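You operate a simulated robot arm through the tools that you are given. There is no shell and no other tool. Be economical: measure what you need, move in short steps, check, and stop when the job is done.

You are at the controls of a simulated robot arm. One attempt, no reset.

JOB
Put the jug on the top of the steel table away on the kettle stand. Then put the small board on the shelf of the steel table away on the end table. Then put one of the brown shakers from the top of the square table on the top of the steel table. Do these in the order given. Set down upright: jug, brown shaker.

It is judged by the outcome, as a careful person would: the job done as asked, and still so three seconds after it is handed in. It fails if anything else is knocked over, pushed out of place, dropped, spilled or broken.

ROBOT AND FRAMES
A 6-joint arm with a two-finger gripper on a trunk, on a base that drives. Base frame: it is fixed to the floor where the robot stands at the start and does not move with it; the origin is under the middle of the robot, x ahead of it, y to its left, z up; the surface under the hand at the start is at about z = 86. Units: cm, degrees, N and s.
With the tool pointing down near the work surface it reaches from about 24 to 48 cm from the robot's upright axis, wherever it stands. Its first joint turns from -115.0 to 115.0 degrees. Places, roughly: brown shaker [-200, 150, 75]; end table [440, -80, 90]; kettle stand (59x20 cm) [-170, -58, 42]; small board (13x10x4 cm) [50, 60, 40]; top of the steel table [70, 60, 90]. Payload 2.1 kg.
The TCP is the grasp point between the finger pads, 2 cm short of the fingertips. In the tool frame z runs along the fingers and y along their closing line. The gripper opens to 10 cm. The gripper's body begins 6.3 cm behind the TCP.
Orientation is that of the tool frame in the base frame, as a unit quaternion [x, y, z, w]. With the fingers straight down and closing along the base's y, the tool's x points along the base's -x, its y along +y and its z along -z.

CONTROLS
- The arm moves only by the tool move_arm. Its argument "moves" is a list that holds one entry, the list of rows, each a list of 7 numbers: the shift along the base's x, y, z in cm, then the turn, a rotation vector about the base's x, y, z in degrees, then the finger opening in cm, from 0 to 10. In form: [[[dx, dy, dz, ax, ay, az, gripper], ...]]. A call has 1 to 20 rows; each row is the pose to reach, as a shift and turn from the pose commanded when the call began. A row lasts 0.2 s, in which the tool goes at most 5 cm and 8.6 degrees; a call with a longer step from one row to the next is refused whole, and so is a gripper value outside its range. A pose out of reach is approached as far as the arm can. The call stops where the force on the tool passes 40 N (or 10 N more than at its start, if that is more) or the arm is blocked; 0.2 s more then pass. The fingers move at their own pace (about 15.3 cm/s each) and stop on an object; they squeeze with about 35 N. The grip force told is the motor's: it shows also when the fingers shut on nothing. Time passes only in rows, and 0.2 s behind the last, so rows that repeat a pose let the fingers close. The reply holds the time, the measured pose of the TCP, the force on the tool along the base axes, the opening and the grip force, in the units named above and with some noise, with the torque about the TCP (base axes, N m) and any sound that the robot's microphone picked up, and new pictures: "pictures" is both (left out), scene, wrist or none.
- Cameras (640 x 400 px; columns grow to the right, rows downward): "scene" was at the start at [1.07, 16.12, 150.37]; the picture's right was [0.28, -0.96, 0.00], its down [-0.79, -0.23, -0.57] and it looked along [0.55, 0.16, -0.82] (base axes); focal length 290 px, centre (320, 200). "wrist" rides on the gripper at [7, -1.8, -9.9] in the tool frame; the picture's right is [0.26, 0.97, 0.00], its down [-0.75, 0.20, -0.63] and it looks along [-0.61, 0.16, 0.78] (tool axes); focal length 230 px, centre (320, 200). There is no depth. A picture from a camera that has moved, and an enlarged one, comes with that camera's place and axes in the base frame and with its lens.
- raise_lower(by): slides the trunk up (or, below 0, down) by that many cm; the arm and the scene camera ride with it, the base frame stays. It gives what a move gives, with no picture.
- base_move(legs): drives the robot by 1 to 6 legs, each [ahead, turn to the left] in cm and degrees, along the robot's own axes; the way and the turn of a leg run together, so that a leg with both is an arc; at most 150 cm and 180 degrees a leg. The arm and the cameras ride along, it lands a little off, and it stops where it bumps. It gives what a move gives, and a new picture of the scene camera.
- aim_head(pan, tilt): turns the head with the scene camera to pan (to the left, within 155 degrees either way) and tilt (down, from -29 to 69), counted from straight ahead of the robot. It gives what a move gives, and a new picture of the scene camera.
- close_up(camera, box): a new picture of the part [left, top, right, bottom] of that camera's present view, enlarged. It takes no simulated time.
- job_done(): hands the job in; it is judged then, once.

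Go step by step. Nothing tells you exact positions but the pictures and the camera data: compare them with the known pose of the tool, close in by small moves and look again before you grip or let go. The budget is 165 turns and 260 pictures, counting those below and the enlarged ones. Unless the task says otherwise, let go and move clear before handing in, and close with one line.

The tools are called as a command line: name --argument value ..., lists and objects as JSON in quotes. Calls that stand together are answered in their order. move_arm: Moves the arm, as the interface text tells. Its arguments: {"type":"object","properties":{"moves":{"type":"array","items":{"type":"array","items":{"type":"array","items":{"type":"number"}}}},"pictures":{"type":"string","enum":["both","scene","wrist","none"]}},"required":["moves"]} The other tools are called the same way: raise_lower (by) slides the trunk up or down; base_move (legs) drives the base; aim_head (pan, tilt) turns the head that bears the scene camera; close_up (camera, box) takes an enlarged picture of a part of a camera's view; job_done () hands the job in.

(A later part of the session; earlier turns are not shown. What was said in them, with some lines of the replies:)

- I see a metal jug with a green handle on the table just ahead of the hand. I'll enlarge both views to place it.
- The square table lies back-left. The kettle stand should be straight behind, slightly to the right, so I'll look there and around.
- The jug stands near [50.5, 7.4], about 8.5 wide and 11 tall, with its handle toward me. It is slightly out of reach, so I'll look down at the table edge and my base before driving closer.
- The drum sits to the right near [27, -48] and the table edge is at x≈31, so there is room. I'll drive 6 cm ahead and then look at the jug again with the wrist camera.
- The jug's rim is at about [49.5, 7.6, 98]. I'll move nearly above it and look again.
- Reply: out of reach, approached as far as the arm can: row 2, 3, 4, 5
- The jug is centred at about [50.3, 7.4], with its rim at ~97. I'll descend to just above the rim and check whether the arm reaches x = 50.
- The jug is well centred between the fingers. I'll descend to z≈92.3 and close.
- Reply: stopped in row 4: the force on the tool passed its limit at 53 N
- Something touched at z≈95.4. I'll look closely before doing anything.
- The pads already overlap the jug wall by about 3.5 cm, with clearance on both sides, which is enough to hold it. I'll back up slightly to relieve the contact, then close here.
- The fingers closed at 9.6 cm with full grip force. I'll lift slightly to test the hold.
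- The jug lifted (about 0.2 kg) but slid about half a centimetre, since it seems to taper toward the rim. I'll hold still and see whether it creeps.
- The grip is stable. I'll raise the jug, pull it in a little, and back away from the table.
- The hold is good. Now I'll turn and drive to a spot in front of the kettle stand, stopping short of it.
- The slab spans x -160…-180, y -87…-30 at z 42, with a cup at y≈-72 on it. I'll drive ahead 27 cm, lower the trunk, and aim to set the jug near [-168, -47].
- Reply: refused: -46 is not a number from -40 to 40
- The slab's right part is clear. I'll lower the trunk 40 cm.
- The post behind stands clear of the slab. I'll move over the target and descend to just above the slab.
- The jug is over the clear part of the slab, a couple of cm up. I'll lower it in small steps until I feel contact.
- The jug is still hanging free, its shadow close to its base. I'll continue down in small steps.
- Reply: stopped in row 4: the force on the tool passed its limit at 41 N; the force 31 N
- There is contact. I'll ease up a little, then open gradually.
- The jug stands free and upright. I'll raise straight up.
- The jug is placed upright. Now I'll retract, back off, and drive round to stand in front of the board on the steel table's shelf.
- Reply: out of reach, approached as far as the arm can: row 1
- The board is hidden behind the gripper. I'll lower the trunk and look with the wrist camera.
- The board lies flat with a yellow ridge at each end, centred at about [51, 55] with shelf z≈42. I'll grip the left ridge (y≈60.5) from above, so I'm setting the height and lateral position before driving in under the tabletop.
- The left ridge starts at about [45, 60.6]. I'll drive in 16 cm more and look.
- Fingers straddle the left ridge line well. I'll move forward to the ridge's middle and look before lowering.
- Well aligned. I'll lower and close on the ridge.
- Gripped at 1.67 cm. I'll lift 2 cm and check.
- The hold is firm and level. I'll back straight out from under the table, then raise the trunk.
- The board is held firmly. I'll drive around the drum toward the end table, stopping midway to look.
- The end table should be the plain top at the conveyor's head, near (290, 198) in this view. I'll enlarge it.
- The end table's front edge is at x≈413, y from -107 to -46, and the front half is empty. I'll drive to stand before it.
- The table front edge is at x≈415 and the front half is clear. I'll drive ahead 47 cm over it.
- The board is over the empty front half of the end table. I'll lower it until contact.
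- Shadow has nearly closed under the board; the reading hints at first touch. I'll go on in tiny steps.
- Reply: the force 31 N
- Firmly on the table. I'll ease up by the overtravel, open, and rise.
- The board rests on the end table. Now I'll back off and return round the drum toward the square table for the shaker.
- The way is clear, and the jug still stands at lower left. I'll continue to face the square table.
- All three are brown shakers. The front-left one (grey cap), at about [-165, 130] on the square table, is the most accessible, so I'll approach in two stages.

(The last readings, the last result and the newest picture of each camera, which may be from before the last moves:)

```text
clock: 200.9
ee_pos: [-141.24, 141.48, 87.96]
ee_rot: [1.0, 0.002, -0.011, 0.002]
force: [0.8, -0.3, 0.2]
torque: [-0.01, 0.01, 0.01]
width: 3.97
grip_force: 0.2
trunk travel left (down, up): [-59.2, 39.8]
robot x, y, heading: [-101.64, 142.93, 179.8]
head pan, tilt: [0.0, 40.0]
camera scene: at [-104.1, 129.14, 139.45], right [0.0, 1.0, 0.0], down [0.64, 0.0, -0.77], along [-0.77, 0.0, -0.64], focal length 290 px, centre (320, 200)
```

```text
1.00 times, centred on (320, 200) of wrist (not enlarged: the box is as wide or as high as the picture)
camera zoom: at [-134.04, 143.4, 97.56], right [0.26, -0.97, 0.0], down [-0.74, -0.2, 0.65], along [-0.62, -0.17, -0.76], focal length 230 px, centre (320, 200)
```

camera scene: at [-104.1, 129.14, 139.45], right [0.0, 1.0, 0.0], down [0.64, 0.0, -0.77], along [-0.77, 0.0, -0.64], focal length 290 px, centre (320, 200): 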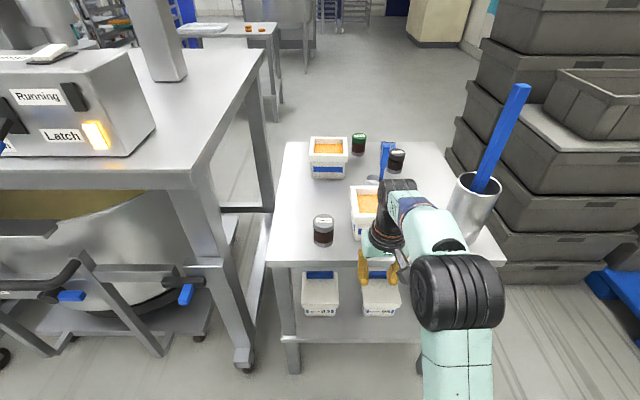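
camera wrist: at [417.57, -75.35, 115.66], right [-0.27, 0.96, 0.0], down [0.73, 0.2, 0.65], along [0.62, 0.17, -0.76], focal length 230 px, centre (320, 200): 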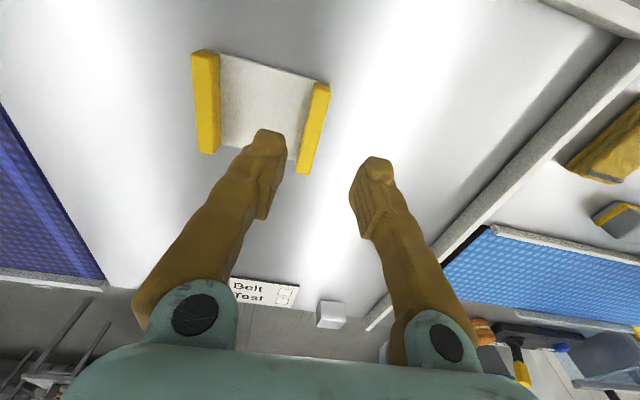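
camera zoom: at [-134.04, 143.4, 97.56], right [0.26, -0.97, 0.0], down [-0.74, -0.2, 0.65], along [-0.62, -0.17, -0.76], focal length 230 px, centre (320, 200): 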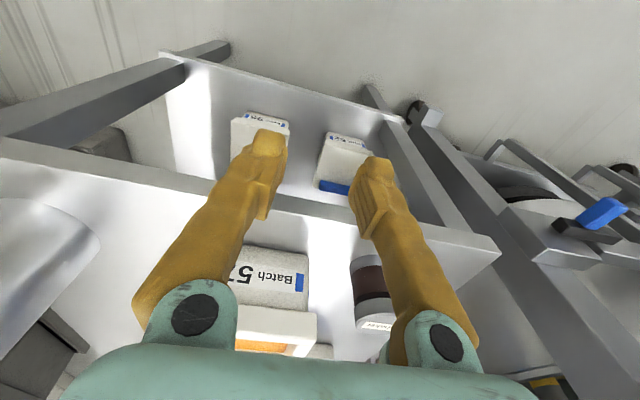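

The shaker stands at about [-163, 130], about 10 cm tall and 6 wide, with 4.5 cm to the box beside it. I'll raise and shift the hand over to its line before driving closer.

move_arm --moves '[[[1, -3, 3, 0, 0, 0, 8], [2, -6, 6, 0, 0, 0, 8], [3, -9, 8, 0, 0, 0, 8], [4, -11.5, 9, 0, 0, 0, 8], [4, -11.5, 9, 0, 0, 0, 8]]]' --pictures "none"

base_move --legs '[[20, 0]]'

close_up --camera "wrist" --box '[0, 0, 640, 400]'

```text
clock: 202.1
ee_pos: [-137.31, 129.97, 96.92]
ee_rot: [1.0, 0.001, -0.009, 0.002]
force: [0.4, 0.0, 0.3]
torque: [0.0, 0.01, 0.02]
width: 8.01
grip_force: 0.0
trunk travel left (down, up): [-59.2, 39.8]
robot x, y, heading: [-101.45, 143.17, 180.0]
head pan, tilt: [0.0, 40.0]
```

```text
clock: 203.7
ee_pos: [-157.25, 129.85, 96.88]
ee_rot: [1.0, 0.002, -0.01, 0.002]
force: [0.4, -0.6, -0.3]
torque: [0.02, -0.01, 0.0]
width: 8.01
grip_force: 0.1
trunk travel left (down, up): [-59.2, 39.8]
robot x, y, heading: [-121.66, 142.91, -180.2]
head pan, tilt: [0.0, 40.0]
camera scene: at [-124.08, 129.13, 139.45], right [0.0, 1.0, 0.0], down [0.64, 0.0, -0.77], along [-0.77, 0.0, -0.64], focal length 290 px, centre (320, 200)
```

scene: 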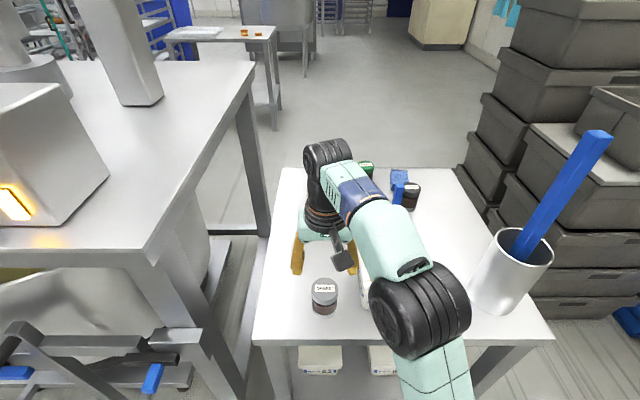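

```text
1.00 times, centred on (320, 200) of wrist (not enlarged: the box is as wide or as high as the picture)
camera zoom: at [-150.01, 131.87, 106.53], right [0.26, -0.97, 0.0], down [-0.74, -0.2, 0.65], along [-0.62, -0.17, -0.76], focal length 230 px, centre (320, 200)
```

zoom: 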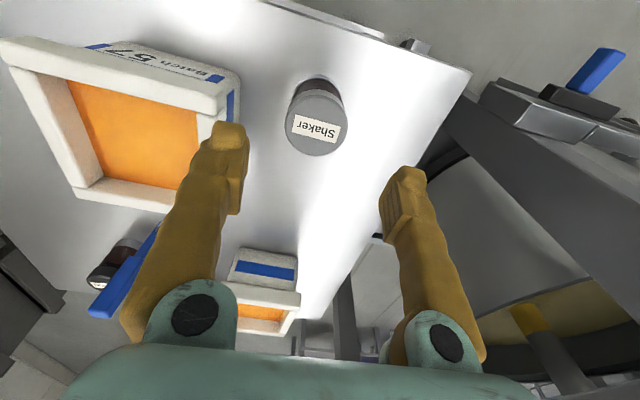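

The shaker's cap is centred near [-159.2, 130.1]. I'll move over it, go partly down, and check.

move_arm --moves '[[[-1, 0.2, -2, 0, 0, 0, 8], [-2, 0.2, -4, 0, 0, 0, 8], [-2, 0.2, -6.5, 0, 0, 0, 8], [-2, 0.2, -6.5, 0, 0, 0, 8]]]' --pictures "both"

```text
clock: 204.7
ee_pos: [-159.3, 130.14, 90.38]
ee_rot: [1.0, 0.002, -0.011, 0.001]
force: [0.5, 0.4, 0.7]
torque: [0.0, -0.01, -0.02]
width: 8.01
grip_force: 0.0
trunk travel left (down, up): [-59.2, 39.8]
robot x, y, heading: [-121.24, 143.0, -180.0]
head pan, tilt: [0.0, 40.0]
camera scene: at [-124.02, 129.14, 139.45], right [0.0, 1.0, 0.0], down [0.64, 0.0, -0.77], along [-0.77, 0.0, -0.64], focal length 290 px, centre (320, 200)
camera wrist: at [-152.03, 132.1, 100.02], right [0.26, -0.97, 0.0], down [-0.74, -0.2, 0.65], along [-0.62, -0.17, -0.76], focal length 230 px, centre (320, 200)
```

scene: 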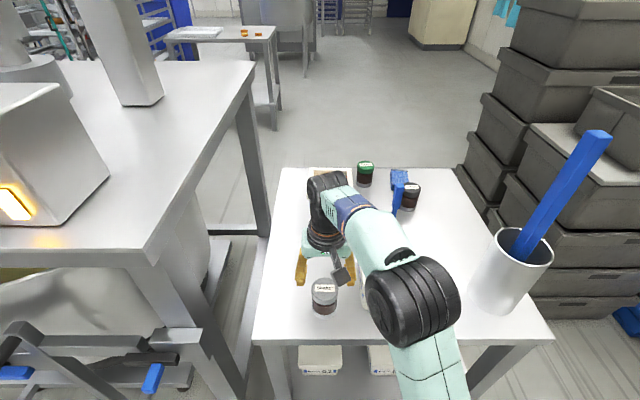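
wrist: 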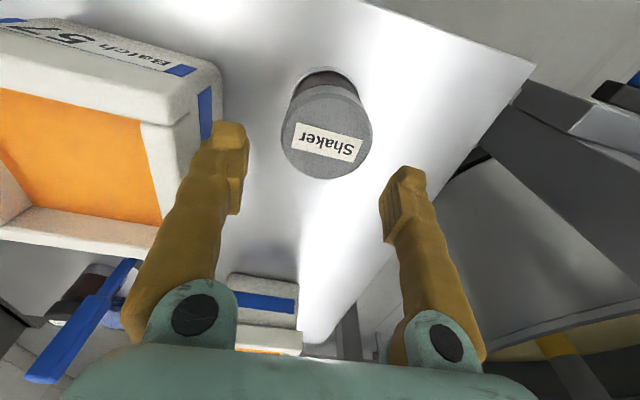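

Centred well in y, slightly adjusting x. I'll descend to z≈82.3 around the shaker and close.

move_arm --moves '[[[0.7, 0, -2, 0, 0, 0, 8], [0.7, 0, -4, 0, 0, 0, 8], [0.7, 0, -6, 0, 0, 0, 8], [0.7, 0, -8, 0, 0, 0, 8], [0.7, 0, -8, 0, 0, 0, 8]]]' --pictures "wrist"

close_up --camera "scene" --box '[270, 220, 400, 340]'

```text
clock: 205.9
ee_pos: [-158.46, 130.14, 82.4]
ee_rot: [1.0, 0.001, -0.01, 0.002]
force: [0.2, -0.1, 0.6]
torque: [-0.03, 0.02, 0.01]
width: 8.0
grip_force: 0.1
trunk travel left (down, up): [-59.2, 39.8]
robot x, y, heading: [-122.16, 143.03, -180.0]
head pan, tilt: [0.0, 40.0]
camera wrist: at [-151.31, 132.09, 92.02], right [0.26, -0.97, 0.0], down [-0.74, -0.2, 0.65], along [-0.62, -0.17, -0.76], focal length 230 px, centre (320, 200)
```

wrist: 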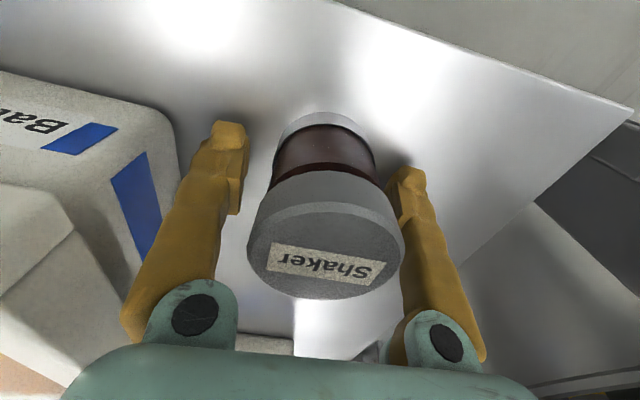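

```text
3.33 times, centred on (335, 280) of scene
camera zoom: at [-124.0, 129.14, 139.45], right [0.0, 1.0, 0.0], down [0.64, 0.0, -0.77], along [-0.77, 0.0, -0.64], focal length 966 px, centre (270, -67)
```

zoom: 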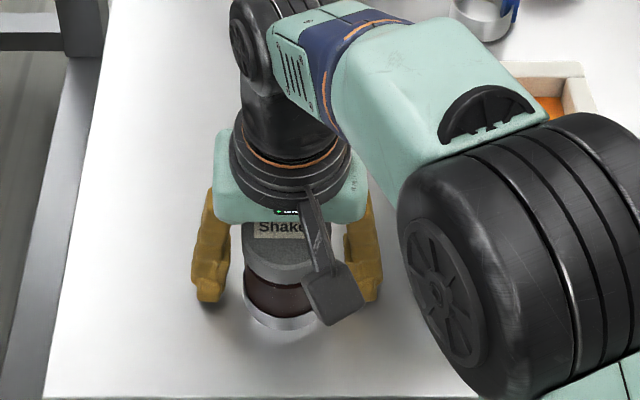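

move_arm --moves '[[[0.4, 0, -0.3, 0, 0, 0, 8], [0.4, 0, -0.3, 0, 0, 0, 6.5], [0.4, 0, -0.3, 0, 0, 0, 5], [0.4, 0, -0.3, 0, 0, 0, 3], [0.4, 0, -0.3, 0, 0, 0, 3], [0.4, 0, 0.5, 0, 0, 0, 3], [0.4, 0, 1.5, 0, 0, 0, 3], [0.4, 0, 3, 0, 0, 0, 3], [0.4, 0, 3, 0, 0, 0, 3]]]' --pictures "both"

```text
clock: 207.9
ee_pos: [-158.19, 130.1, 85.37]
ee_rot: [1.0, 0.002, -0.01, 0.002]
force: [-0.3, 0.5, -0.4]
torque: [0.01, 0.0, 0.01]
width: 5.46
grip_force: 35.4
trunk travel left (down, up): [-59.2, 39.8]
robot x, y, heading: [-121.77, 142.91, -180.3]
head pan, tilt: [0.0, 40.0]
camera scene: at [-124.05, 129.12, 139.44], right [0.0, 1.0, 0.0], down [0.64, 0.0, -0.77], along [-0.77, 0.0, -0.64], focal length 290 px, centre (320, 200)
camera wrist: at [-150.92, 132.03, 95.06], right [0.26, -0.97, 0.0], down [-0.74, -0.2, 0.65], along [-0.62, -0.17, -0.76], focal length 230 px, centre (320, 200)
```

scene: 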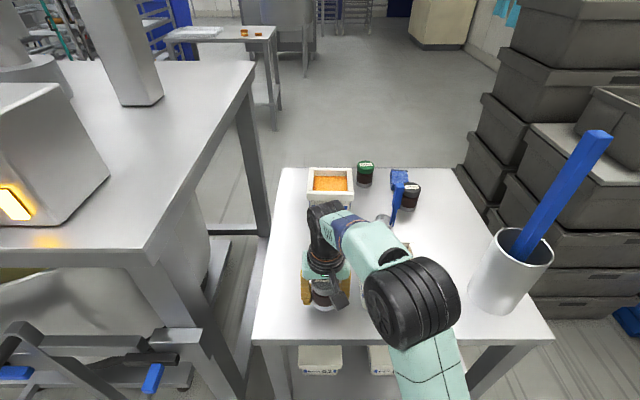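
wrist: 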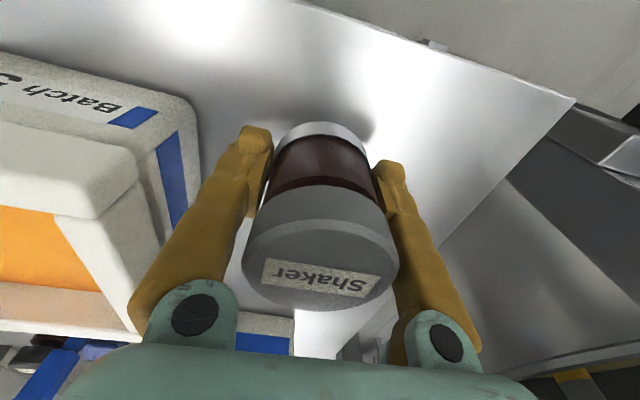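

The shaker is held. I'll raise it with the trunk, back away, and drive round to the steel table.

raise_lower --by 20

base_move --legs '[[-45, 0], [0, 113.3], [93, 0], [0, 66.7]]'

aim_head --pan 0 --tilt 45

```text
clock: 210.1
ee_pos: [-158.13, 130.11, 105.39]
ee_rot: [1.0, 0.002, -0.011, 0.001]
force: [-0.7, 0.6, -0.5]
torque: [0.02, 0.03, 0.01]
width: 5.46
grip_force: 35.0
trunk travel left (down, up): [-79.2, 19.8]
robot x, y, heading: [-121.58, 143.0, -180.1]
head pan, tilt: [0.0, 40.0]
```

```text
clock: 224.9
ee_pos: [-4.55, 69.77, 105.49]
ee_rot: [0.004, 1.0, 0.001, 0.011]
force: [-0.3, 0.3, -0.8]
torque: [0.04, 0.01, 0.0]
width: 5.45
grip_force: 35.3
trunk travel left (down, up): [-79.2, 19.8]
robot x, y, heading: [-41.43, 57.2, -0.5]
head pan, tilt: [0.0, 40.0]
camera scene: at [-38.32, 71.42, 159.45], right [-0.01, -1.0, 0.0], down [-0.64, 0.01, -0.77], along [0.77, -0.01, -0.64], focal length 290 px, centre (320, 200)
```

scene: 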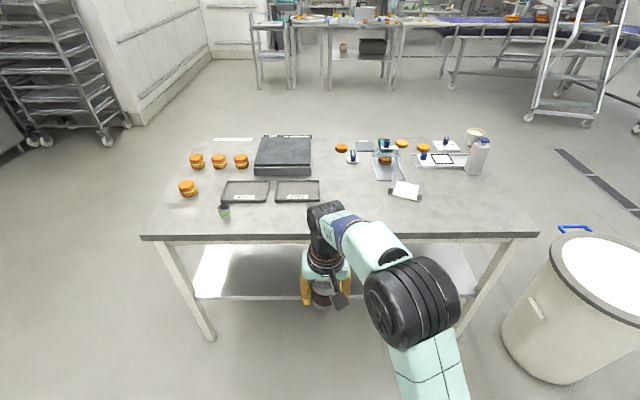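

```text
clock: 225.5
ee_pos: [-4.75, 69.98, 105.36]
ee_rot: [0.004, 1.0, 0.002, 0.01]
force: [-0.1, 0.4, -1.8]
torque: [0.03, 0.0, -0.01]
width: 5.46
grip_force: 35.5
trunk travel left (down, up): [-79.2, 19.8]
robot x, y, heading: [-40.99, 57.41, -0.9]
head pan, tilt: [0.0, 45.0]
camera scene: at [-38.7, 71.44, 158.72], right [-0.01, -1.0, 0.0], down [-0.71, 0.01, -0.71], along [0.71, -0.01, -0.71], focal length 290 px, centre (320, 200)
```

scene: 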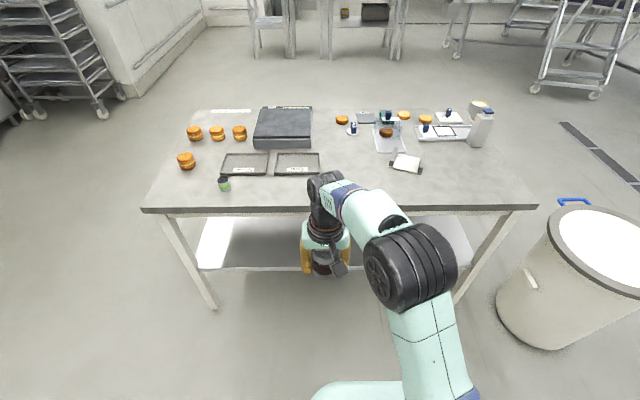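

The table's front area around [44, 56] is empty. I'll centre the arm and drive forward to it.

move_arm --moves '[[[0, -3, 0, 0, 0, 0, 3], [0, -6, 0, 0, 0, 0, 3], [0, -9, 0, 0, 0, 0, 3], [0, -12, 0, 0, 0, 0, 3], [0, -13, 0, 0, 0, 0, 3], [0, -13, 0, 0, 0, 0, 3]]]' --pictures "none"

base_move --legs '[[44, 0]]'

move_arm --moves '[[[1.5, 0, -2, 0, 0, 0, 3], [3, 0, -4, 0, 0, 0, 3], [4.5, 0, -6.5, 0, 0, 0, 3], [4.5, 0, -9, 0, 0, 0, 3], [4.5, 0, -9, 0, 0, 0, 3]]]' --pictures "both"

```text
clock: 226.9
ee_pos: [-4.51, 57.02, 105.47]
ee_rot: [0.005, 1.0, 0.002, 0.01]
force: [0.0, -0.6, -0.7]
torque: [-0.02, -0.01, 0.03]
width: 5.47
grip_force: 34.9
trunk travel left (down, up): [-79.2, 19.8]
robot x, y, heading: [-41.01, 57.49, -0.8]
head pan, tilt: [0.0, 45.0]
```

```text
clock: 229.6
ee_pos: [39.02, 56.38, 105.3]
ee_rot: [0.004, 1.0, 0.002, 0.011]
force: [0.2, 0.0, -0.7]
torque: [-0.01, -0.01, 0.04]
width: 5.45
grip_force: 35.4
trunk travel left (down, up): [-79.2, 19.8]
robot x, y, heading: [2.62, 56.71, -0.8]
head pan, tilt: [0.0, 45.0]
camera scene: at [4.9, 70.9, 158.72], right [-0.01, -1.0, 0.0], down [-0.71, 0.01, -0.71], along [0.71, -0.01, -0.71], focal length 290 px, centre (320, 200)
```

scene: 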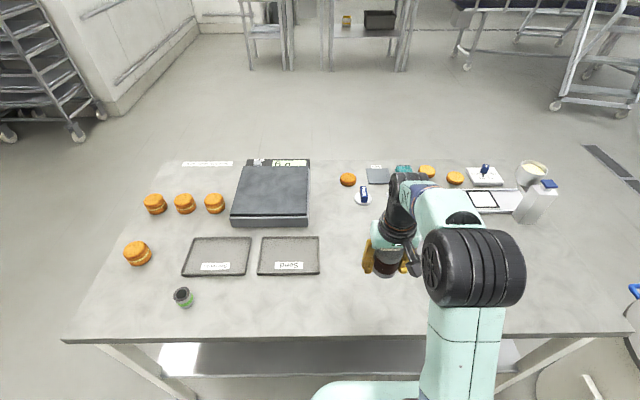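

```text
clock: 230.8
ee_pos: [43.61, 56.38, 96.4]
ee_rot: [0.005, 1.0, 0.001, 0.011]
force: [0.1, 0.9, -1.7]
torque: [0.01, 0.0, 0.0]
width: 5.47
grip_force: 34.6
trunk travel left (down, up): [-79.2, 19.8]
robot x, y, heading: [2.52, 56.99, -0.8]
head pan, tilt: [0.0, 45.0]
camera scene: at [4.95, 70.9, 158.72], right [-0.01, -1.0, 0.0], down [-0.71, 0.01, -0.71], along [0.71, -0.01, -0.71], focal length 290 px, centre (320, 200)
camera wrist: at [36.49, 54.54, 106.01], right [-0.25, 0.97, 0.0], down [0.74, 0.19, 0.65], along [0.63, 0.16, -0.76], focal length 230 px, centre (320, 200)
```

scene: 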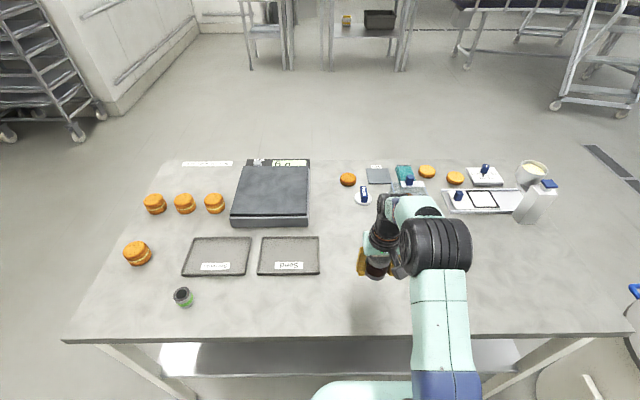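
wrist: 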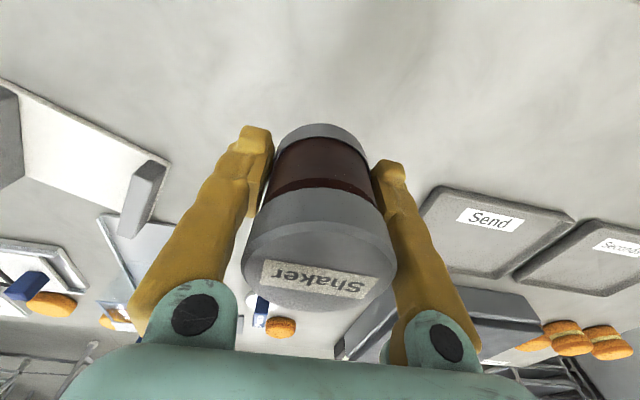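

The spot below is clear. I'll lower in small steps to contact.

move_arm --moves '[[[0, 0, -0.8, 0, 0, 0, 3], [0, 0, -1.6, 0, 0, 0, 3], [0, 0, -2.3, 0, 0, 0, 3], [0, 0, -2.3, 0, 0, 0, 3]]]' --pictures "none"

close_up --camera "scene" --box '[330, 220, 430, 300]'

```text
clock: 231.8
ee_pos: [43.52, 56.39, 94.0]
ee_rot: [0.005, 1.0, 0.002, 0.009]
force: [0.7, -0.2, -1.4]
torque: [0.01, -0.02, 0.03]
width: 5.45
grip_force: 35.1
trunk travel left (down, up): [-79.2, 19.8]
robot x, y, heading: [2.32, 56.75, -0.5]
head pan, tilt: [0.0, 45.0]
```

```text
5.00 times, centred on (380, 260) of scene
camera zoom: at [4.97, 70.89, 158.72], right [-0.01, -1.0, 0.0], down [-0.71, 0.01, -0.71], along [0.71, -0.01, -0.71], focal length 1450 px, centre (20, -100)
```

zoom: 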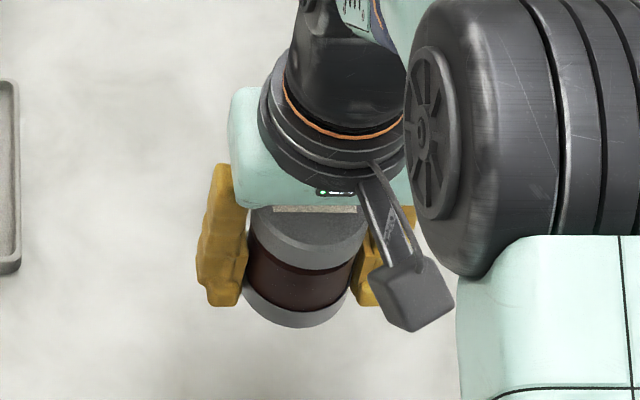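

move_arm --moves '[[[0, 0, -0.3, 0, 0, 0, 3], [0, 0, -0.5, 0, 0, 0, 3], [0, 0, -0.7, 0, 0, 0, 3], [0, 0, -0.7, 0, 0, 0, 3]]]' --pictures "none"

```text
clock: 232.8
ee_pos: [43.52, 56.3, 93.41]
ee_rot: [0.004, 1.0, 0.002, 0.01]
force: [-0.8, -0.2, -1.3]
torque: [-0.01, -0.02, -0.02]
width: 5.43
grip_force: 34.9
trunk travel left (down, up): [-79.2, 19.8]
robot x, y, heading: [2.27, 56.74, -0.5]
head pan, tilt: [0.0, 45.0]
```

move_arm --moves '[[[0, 0, -0.2, 0, 0, 0, 3], [0, 0, -0.4, 0, 0, 0, 3], [0, 0, -0.5, 0, 0, 0, 3], [0, 0, -0.5, 0, 0, 0, 3]]]' --pictures "none"

```text
clock: 233.8
ee_pos: [43.51, 56.31, 92.84]
ee_rot: [0.004, 1.0, 0.001, 0.01]
force: [-0.6, -0.6, -1.1]
torque: [-0.02, 0.0, 0.0]
width: 5.45
grip_force: 34.8
trunk travel left (down, up): [-79.2, 19.8]
robot x, y, heading: [2.25, 56.94, -0.6]
head pan, tilt: [0.0, 45.0]
```

move_arm --moves '[[[0, 0, -0.2, 0, 0, 0, 3], [0, 0, -0.4, 0, 0, 0, 3], [0, 0, -0.5, 0, 0, 0, 3], [0, 0, -0.5, 0, 0, 0, 3]]]' --pictures "none"

close_up --camera "scene" --box '[330, 220, 430, 300]'

```text
clock: 234.8
ee_pos: [43.5, 56.43, 92.25]
ee_rot: [0.004, 1.0, 0.002, 0.01]
force: [0.4, 1.0, -1.6]
torque: [0.0, 0.01, 0.01]
width: 5.45
grip_force: 35.2
trunk travel left (down, up): [-79.2, 19.8]
robot x, y, heading: [2.4, 56.74, -0.6]
head pan, tilt: [0.0, 45.0]
```

```text
5.00 times, centred on (380, 260) of scene
camera zoom: at [4.98, 70.9, 158.72], right [-0.01, -1.0, 0.0], down [-0.71, 0.01, -0.71], along [0.71, -0.01, -0.71], focal length 1450 px, centre (20, -100)
```

zoom: 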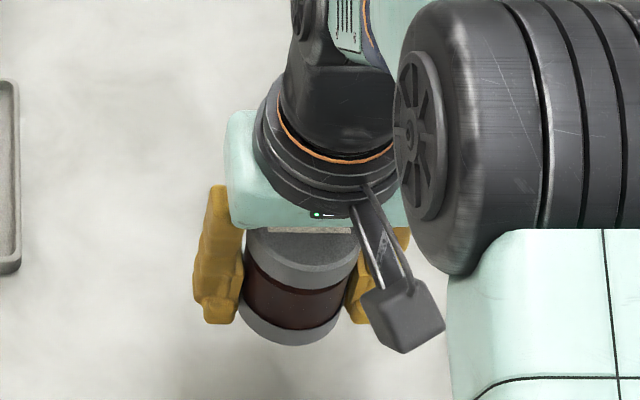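

No contact yet; the shaker seems shorter than I assumed (~8 cm), so its base is still ~2–3 cm up. I'll continue.

move_arm --moves '[[[0, 0, -0.4, 0, 0, 0, 3], [0, 0, -0.8, 0, 0, 0, 3], [0, 0, -1.1, 0, 0, 0, 3], [0, 0, -1.1, 0, 0, 0, 3]]]' --pictures "none"

close_up --camera "scene" --box '[330, 220, 430, 300]'

```text
clock: 235.8
ee_pos: [43.49, 56.19, 91.17]
ee_rot: [0.004, 1.0, 0.001, 0.011]
force: [0.1, -0.2, -1.6]
torque: [-0.03, 0.01, -0.05]
width: 5.44
grip_force: 35.6
trunk travel left (down, up): [-79.2, 19.8]
robot x, y, heading: [2.35, 56.59, -0.7]
head pan, tilt: [0.0, 45.0]
```

```text
5.00 times, centred on (380, 260) of scene
camera zoom: at [4.98, 70.89, 158.72], right [-0.01, -1.0, 0.0], down [-0.71, 0.01, -0.71], along [0.71, -0.01, -0.71], focal length 1450 px, centre (20, -100)
```

zoom: 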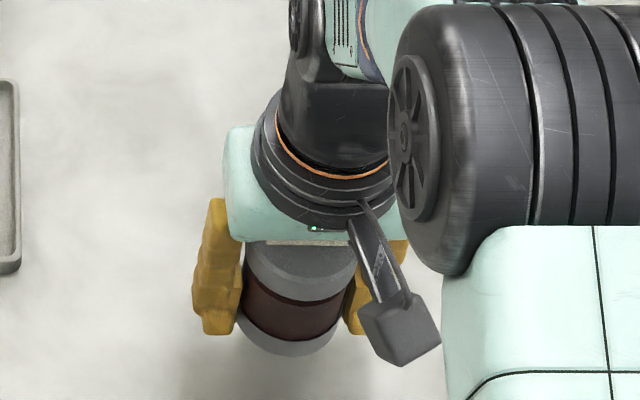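

Shadow is closing in below. I'll continue in small steps.

move_arm --moves '[[[0, 0, -0.25, 0, 0, 0, 3], [0, 0, -0.5, 0, 0, 0, 3], [0, 0, -0.7, 0, 0, 0, 3], [0, 0, -0.7, 0, 0, 0, 3]]]' --pictures "none"

```text
clock: 236.8
ee_pos: [43.63, 56.22, 90.64]
ee_rot: [0.004, 1.0, 0.002, 0.01]
force: [0.0, -0.2, -0.9]
torque: [0.02, 0.01, -0.03]
width: 5.44
grip_force: 34.5
trunk travel left (down, up): [-79.2, 19.8]
robot x, y, heading: [2.33, 56.93, -0.8]
head pan, tilt: [0.0, 45.0]
```

move_arm --moves '[[[0, 0, -0.2, 0, 0, 0, 3], [0, 0, -0.4, 0, 0, 0, 3], [0, 0, -0.5, 0, 0, 0, 3], [0, 0, -0.5, 0, 0, 0, 3]]]' --pictures "none"

close_up --camera "scene" --box '[330, 220, 430, 300]'

```text
clock: 237.8
ee_pos: [43.47, 56.37, 90.01]
ee_rot: [0.005, 1.0, 0.002, 0.011]
force: [0.0, -0.3, -1.5]
torque: [0.03, 0.0, -0.02]
width: 5.44
grip_force: 35.3
trunk travel left (down, up): [-79.2, 19.8]
robot x, y, heading: [2.44, 57.16, -0.8]
head pan, tilt: [0.0, 45.0]
```

```text
5.00 times, centred on (380, 260) of scene
camera zoom: at [4.98, 70.89, 158.72], right [-0.01, -1.0, 0.0], down [-0.71, 0.01, -0.71], along [0.71, -0.01, -0.71], focal length 1450 px, centre (20, -100)
```

zoom: 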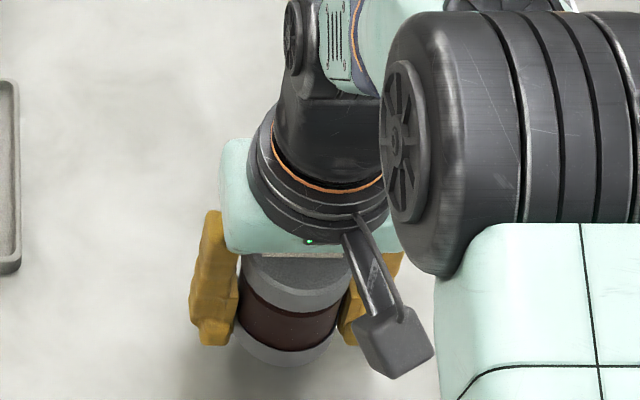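

move_arm --moves '[[[0, 0, -0.2, 0, 0, 0, 3], [0, 0, -0.4, 0, 0, 0, 3], [0, 0, -0.5, 0, 0, 0, 3], [0, 0, -0.5, 0, 0, 0, 3]]]' --pictures "none"

```text
clock: 238.8
ee_pos: [43.59, 56.26, 89.7]
ee_rot: [0.004, 1.0, 0.002, 0.009]
force: [0.2, 0.3, -1.2]
torque: [-0.01, -0.05, 0.0]
width: 5.43
grip_force: 34.9
trunk travel left (down, up): [-79.2, 19.8]
robot x, y, heading: [2.26, 56.84, -0.7]
head pan, tilt: [0.0, 45.0]
```

move_arm --moves '[[[0, 0, -0.2, 0, 0, 0, 3], [0, 0, -0.4, 0, 0, 0, 3], [0, 0, -0.4, 0, 0, 0, 3]]]' --pictures "none"

close_up --camera "scene" --box '[330, 220, 430, 300]'

```text
clock: 239.6
ee_pos: [43.53, 56.25, 89.19]
ee_rot: [0.004, 1.0, 0.001, 0.01]
force: [-0.3, 0.2, -1.6]
torque: [-0.02, 0.0, -0.01]
width: 5.45
grip_force: 35.1
trunk travel left (down, up): [-79.2, 19.8]
robot x, y, heading: [1.94, 56.99, -0.7]
head pan, tilt: [0.0, 45.0]
```

```text
5.00 times, centred on (380, 260) of scene
camera zoom: at [4.98, 70.89, 158.72], right [-0.01, -1.0, 0.0], down [-0.71, 0.01, -0.71], along [0.71, -0.01, -0.71], focal length 1450 px, centre (20, -100)
```

zoom: 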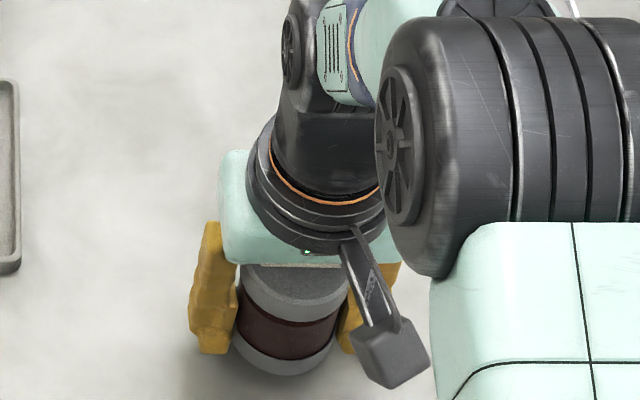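

move_arm --moves '[[[0, 0, -0.15, 0, 0, 0, 3], [0, 0, -0.3, 0, 0, 0, 3], [0, 0, -0.3, 0, 0, 0, 3]]]' --pictures "none"

```text
clock: 240.4
ee_pos: [43.54, 56.32, 88.94]
ee_rot: [0.004, 1.0, 0.002, 0.011]
force: [-0.6, 0.1, -0.5]
torque: [-0.01, 0.0, 0.02]
width: 5.4
grip_force: 35.2
trunk travel left (down, up): [-79.2, 19.8]
robot x, y, heading: [2.33, 56.52, -0.6]
head pan, tilt: [0.0, 45.0]
```

move_arm --moves '[[[0, 0, -0.15, 0, 0, 0, 3], [0, 0, -0.3, 0, 0, 0, 3], [0, 0, -0.3, 0, 0, 0, 3]]]' --pictures "wrist"

close_up --camera "scene" --box '[330, 220, 430, 300]'

```text
clock: 241.2
ee_pos: [43.45, 56.32, 88.66]
ee_rot: [0.004, 1.0, 0.001, 0.011]
force: [-0.1, -0.9, -0.4]
torque: [0.03, -0.01, 0.01]
width: 5.44
grip_force: 35.0
trunk travel left (down, up): [-79.2, 19.8]
robot x, y, heading: [2.73, 56.92, -0.7]
head pan, tilt: [0.0, 45.0]
camera wrist: at [36.4, 54.49, 98.21], right [-0.25, 0.97, 0.0], down [0.74, 0.19, 0.65], along [0.63, 0.16, -0.76], focal length 230 px, centre (320, 200)
```

wrist: 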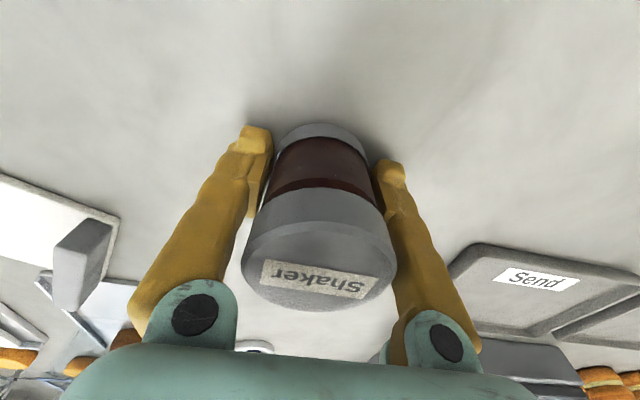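

```text
5.00 times, centred on (380, 260) of scene
camera zoom: at [4.98, 70.89, 158.72], right [-0.01, -1.0, 0.0], down [-0.71, 0.01, -0.71], along [0.71, -0.01, -0.71], focal length 1450 px, centre (20, -100)
```

zoom: 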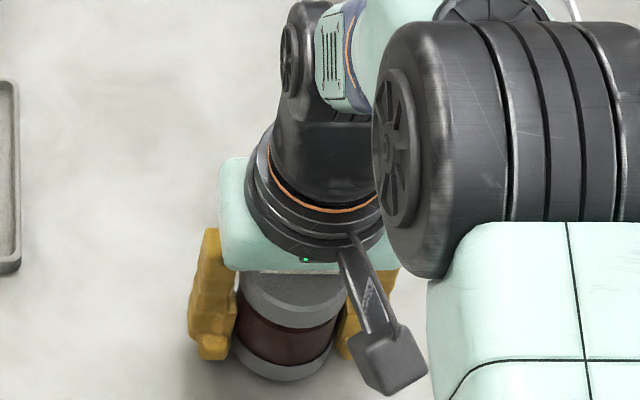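

move_arm --moves '[[[0, 0, -0.1, 0, 0, 0, 3], [0, 0, -0.25, 0, 0, 0, 3], [0, 0, -0.25, 0, 0, 0, 3]]]' --pictures "none"

```text
clock: 242.0
ee_pos: [43.57, 56.31, 88.32]
ee_rot: [0.005, 1.0, 0.001, 0.011]
force: [-0.3, 0.0, -1.2]
torque: [-0.03, 0.03, -0.01]
width: 5.44
grip_force: 34.8
trunk travel left (down, up): [-79.2, 19.8]
robot x, y, heading: [2.44, 56.73, -0.6]
head pan, tilt: [0.0, 45.0]
```

move_arm --moves '[[[0, 0, -0.15, 0, 0, 0, 3], [0, 0, -0.3, 0, 0, 0, 3], [0, 0, -0.3, 0, 0, 0, 3]]]' --pictures "none"

```text
clock: 242.8
ee_pos: [43.59, 56.39, 88.14]
ee_rot: [0.004, 1.0, 0.002, 0.011]
force: [1.4, -0.5, 6.8]
torque: [-0.2, 0.05, 0.02]
width: 5.43
grip_force: 34.5
trunk travel left (down, up): [-79.2, 19.8]
robot x, y, heading: [2.64, 57.16, -0.4]
head pan, tilt: [0.0, 45.0]
```

Contact at last. I'll open slowly, then rise straight up.

move_arm --moves '[[[0, 0, 0.05, 0, 0, 0, 5.3], [0, 0, 0.1, 0, 0, 0, 6], [0, 0, 0.1, 0, 0, 0, 7.5], [0, 0, 0.1, 0, 0, 0, 8], [0, 0, 0.1, 0, 0, 0, 8]]]' --pictures "wrist"

close_up --camera "scene" --box '[330, 220, 430, 300]'

```text
clock: 244.0
ee_pos: [43.53, 56.29, 88.1]
ee_rot: [0.003, 1.0, 0.002, 0.009]
force: [0.2, 0.7, 0.1]
torque: [-0.01, -0.02, 0.03]
width: 8.01
grip_force: 0.0
trunk travel left (down, up): [-79.2, 19.8]
robot x, y, heading: [2.64, 56.77, -0.8]
head pan, tilt: [0.0, 45.0]
camera wrist: at [36.38, 54.51, 97.79], right [-0.25, 0.97, 0.0], down [0.74, 0.19, 0.65], along [0.63, 0.16, -0.76], focal length 230 px, centre (320, 200)
```

wrist: 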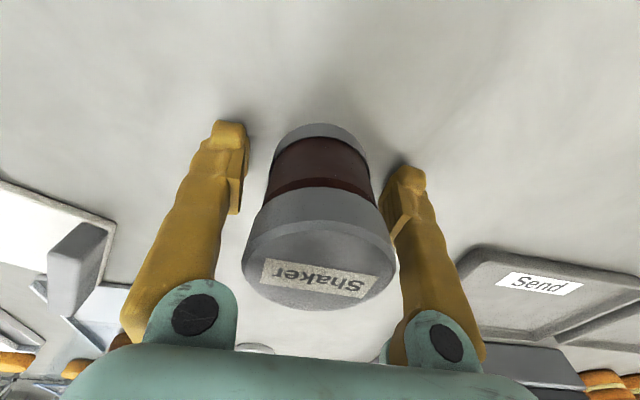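

```text
5.00 times, centred on (380, 260) of scene
camera zoom: at [4.95, 70.89, 158.72], right [-0.01, -1.0, 0.0], down [-0.71, 0.01, -0.71], along [0.71, -0.01, -0.71], focal length 1450 px, centre (20, -100)
```

zoom: 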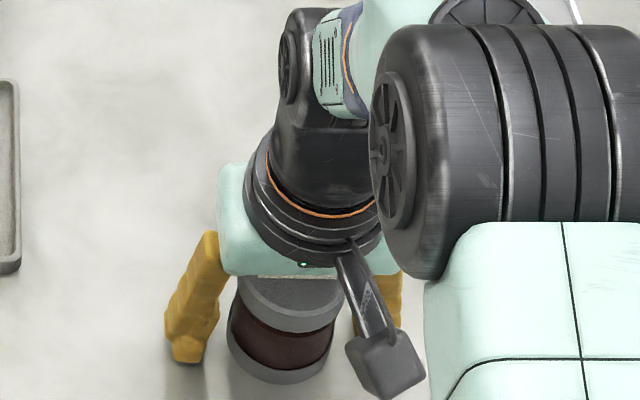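

The shaker stands free and upright. I'll rise straight up and check.

move_arm --moves '[[[0, 0, 1, 0, 0, 0, 8], [0, 0, 3, 0, 0, 0, 8], [0, 0, 6, 0, 0, 0, 8], [0, 0, 10, 0, 0, 0, 8], [0, 0, 14, 0, 0, 0, 8], [-4, 0, 17, 0, 0, 0, 8], [-4, 0, 17, 0, 0, 0, 8]]]' --pictures "none"

base_move --legs '[[-40, 0]]'

close_up --camera "scene" --box '[240, 100, 480, 250]'

```text
clock: 245.6
ee_pos: [39.54, 56.38, 105.06]
ee_rot: [0.005, 1.0, 0.002, 0.01]
force: [0.0, -0.5, -0.3]
torque: [-0.02, -0.01, 0.0]
width: 8.01
grip_force: 0.0
trunk travel left (down, up): [-79.2, 19.8]
robot x, y, heading: [2.27, 56.91, -0.9]
head pan, tilt: [0.0, 45.0]
```

```text
clock: 248.1
ee_pos: [-0.43, 56.74, 104.92]
ee_rot: [0.006, 1.0, 0.002, 0.01]
force: [0.2, -0.3, 0.0]
torque: [0.0, 0.0, -0.01]
width: 8.02
grip_force: 0.0
trunk travel left (down, up): [-79.2, 19.8]
robot x, y, heading: [-37.64, 57.39, -1.0]
head pan, tilt: [0.0, 45.0]
camera scene: at [-34.85, 71.41, 158.72], right [-0.01, -1.0, 0.0], down [-0.71, 0.01, -0.71], along [0.71, -0.01, -0.71], focal length 290 px, centre (320, 200)
```

scene: 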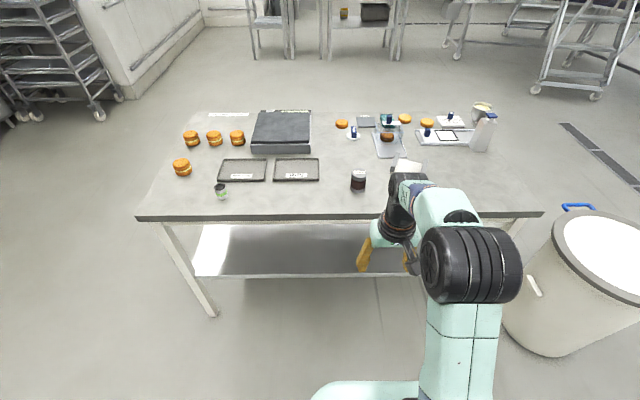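

```text
2.67 times, centred on (360, 175) of scene
camera zoom: at [-34.85, 71.41, 158.72], right [-0.01, -1.0, 0.0], down [-0.71, 0.01, -0.71], along [0.71, -0.01, -0.71], focal length 773 px, centre (213, 267)
```

zoom: 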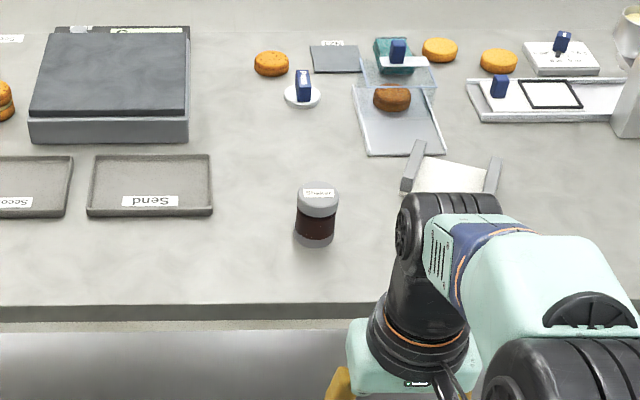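

The shaker stands upright on the steel table and nothing around it was disturbed. The jug and the board were left in place earlier, so I'm handing the job in.

job_done

```text
The job is handed in.
```

The jug is upright on the kettle stand, the small board is on the end table, and a brown shaker is upright on top of the steel table; the job is handed in.
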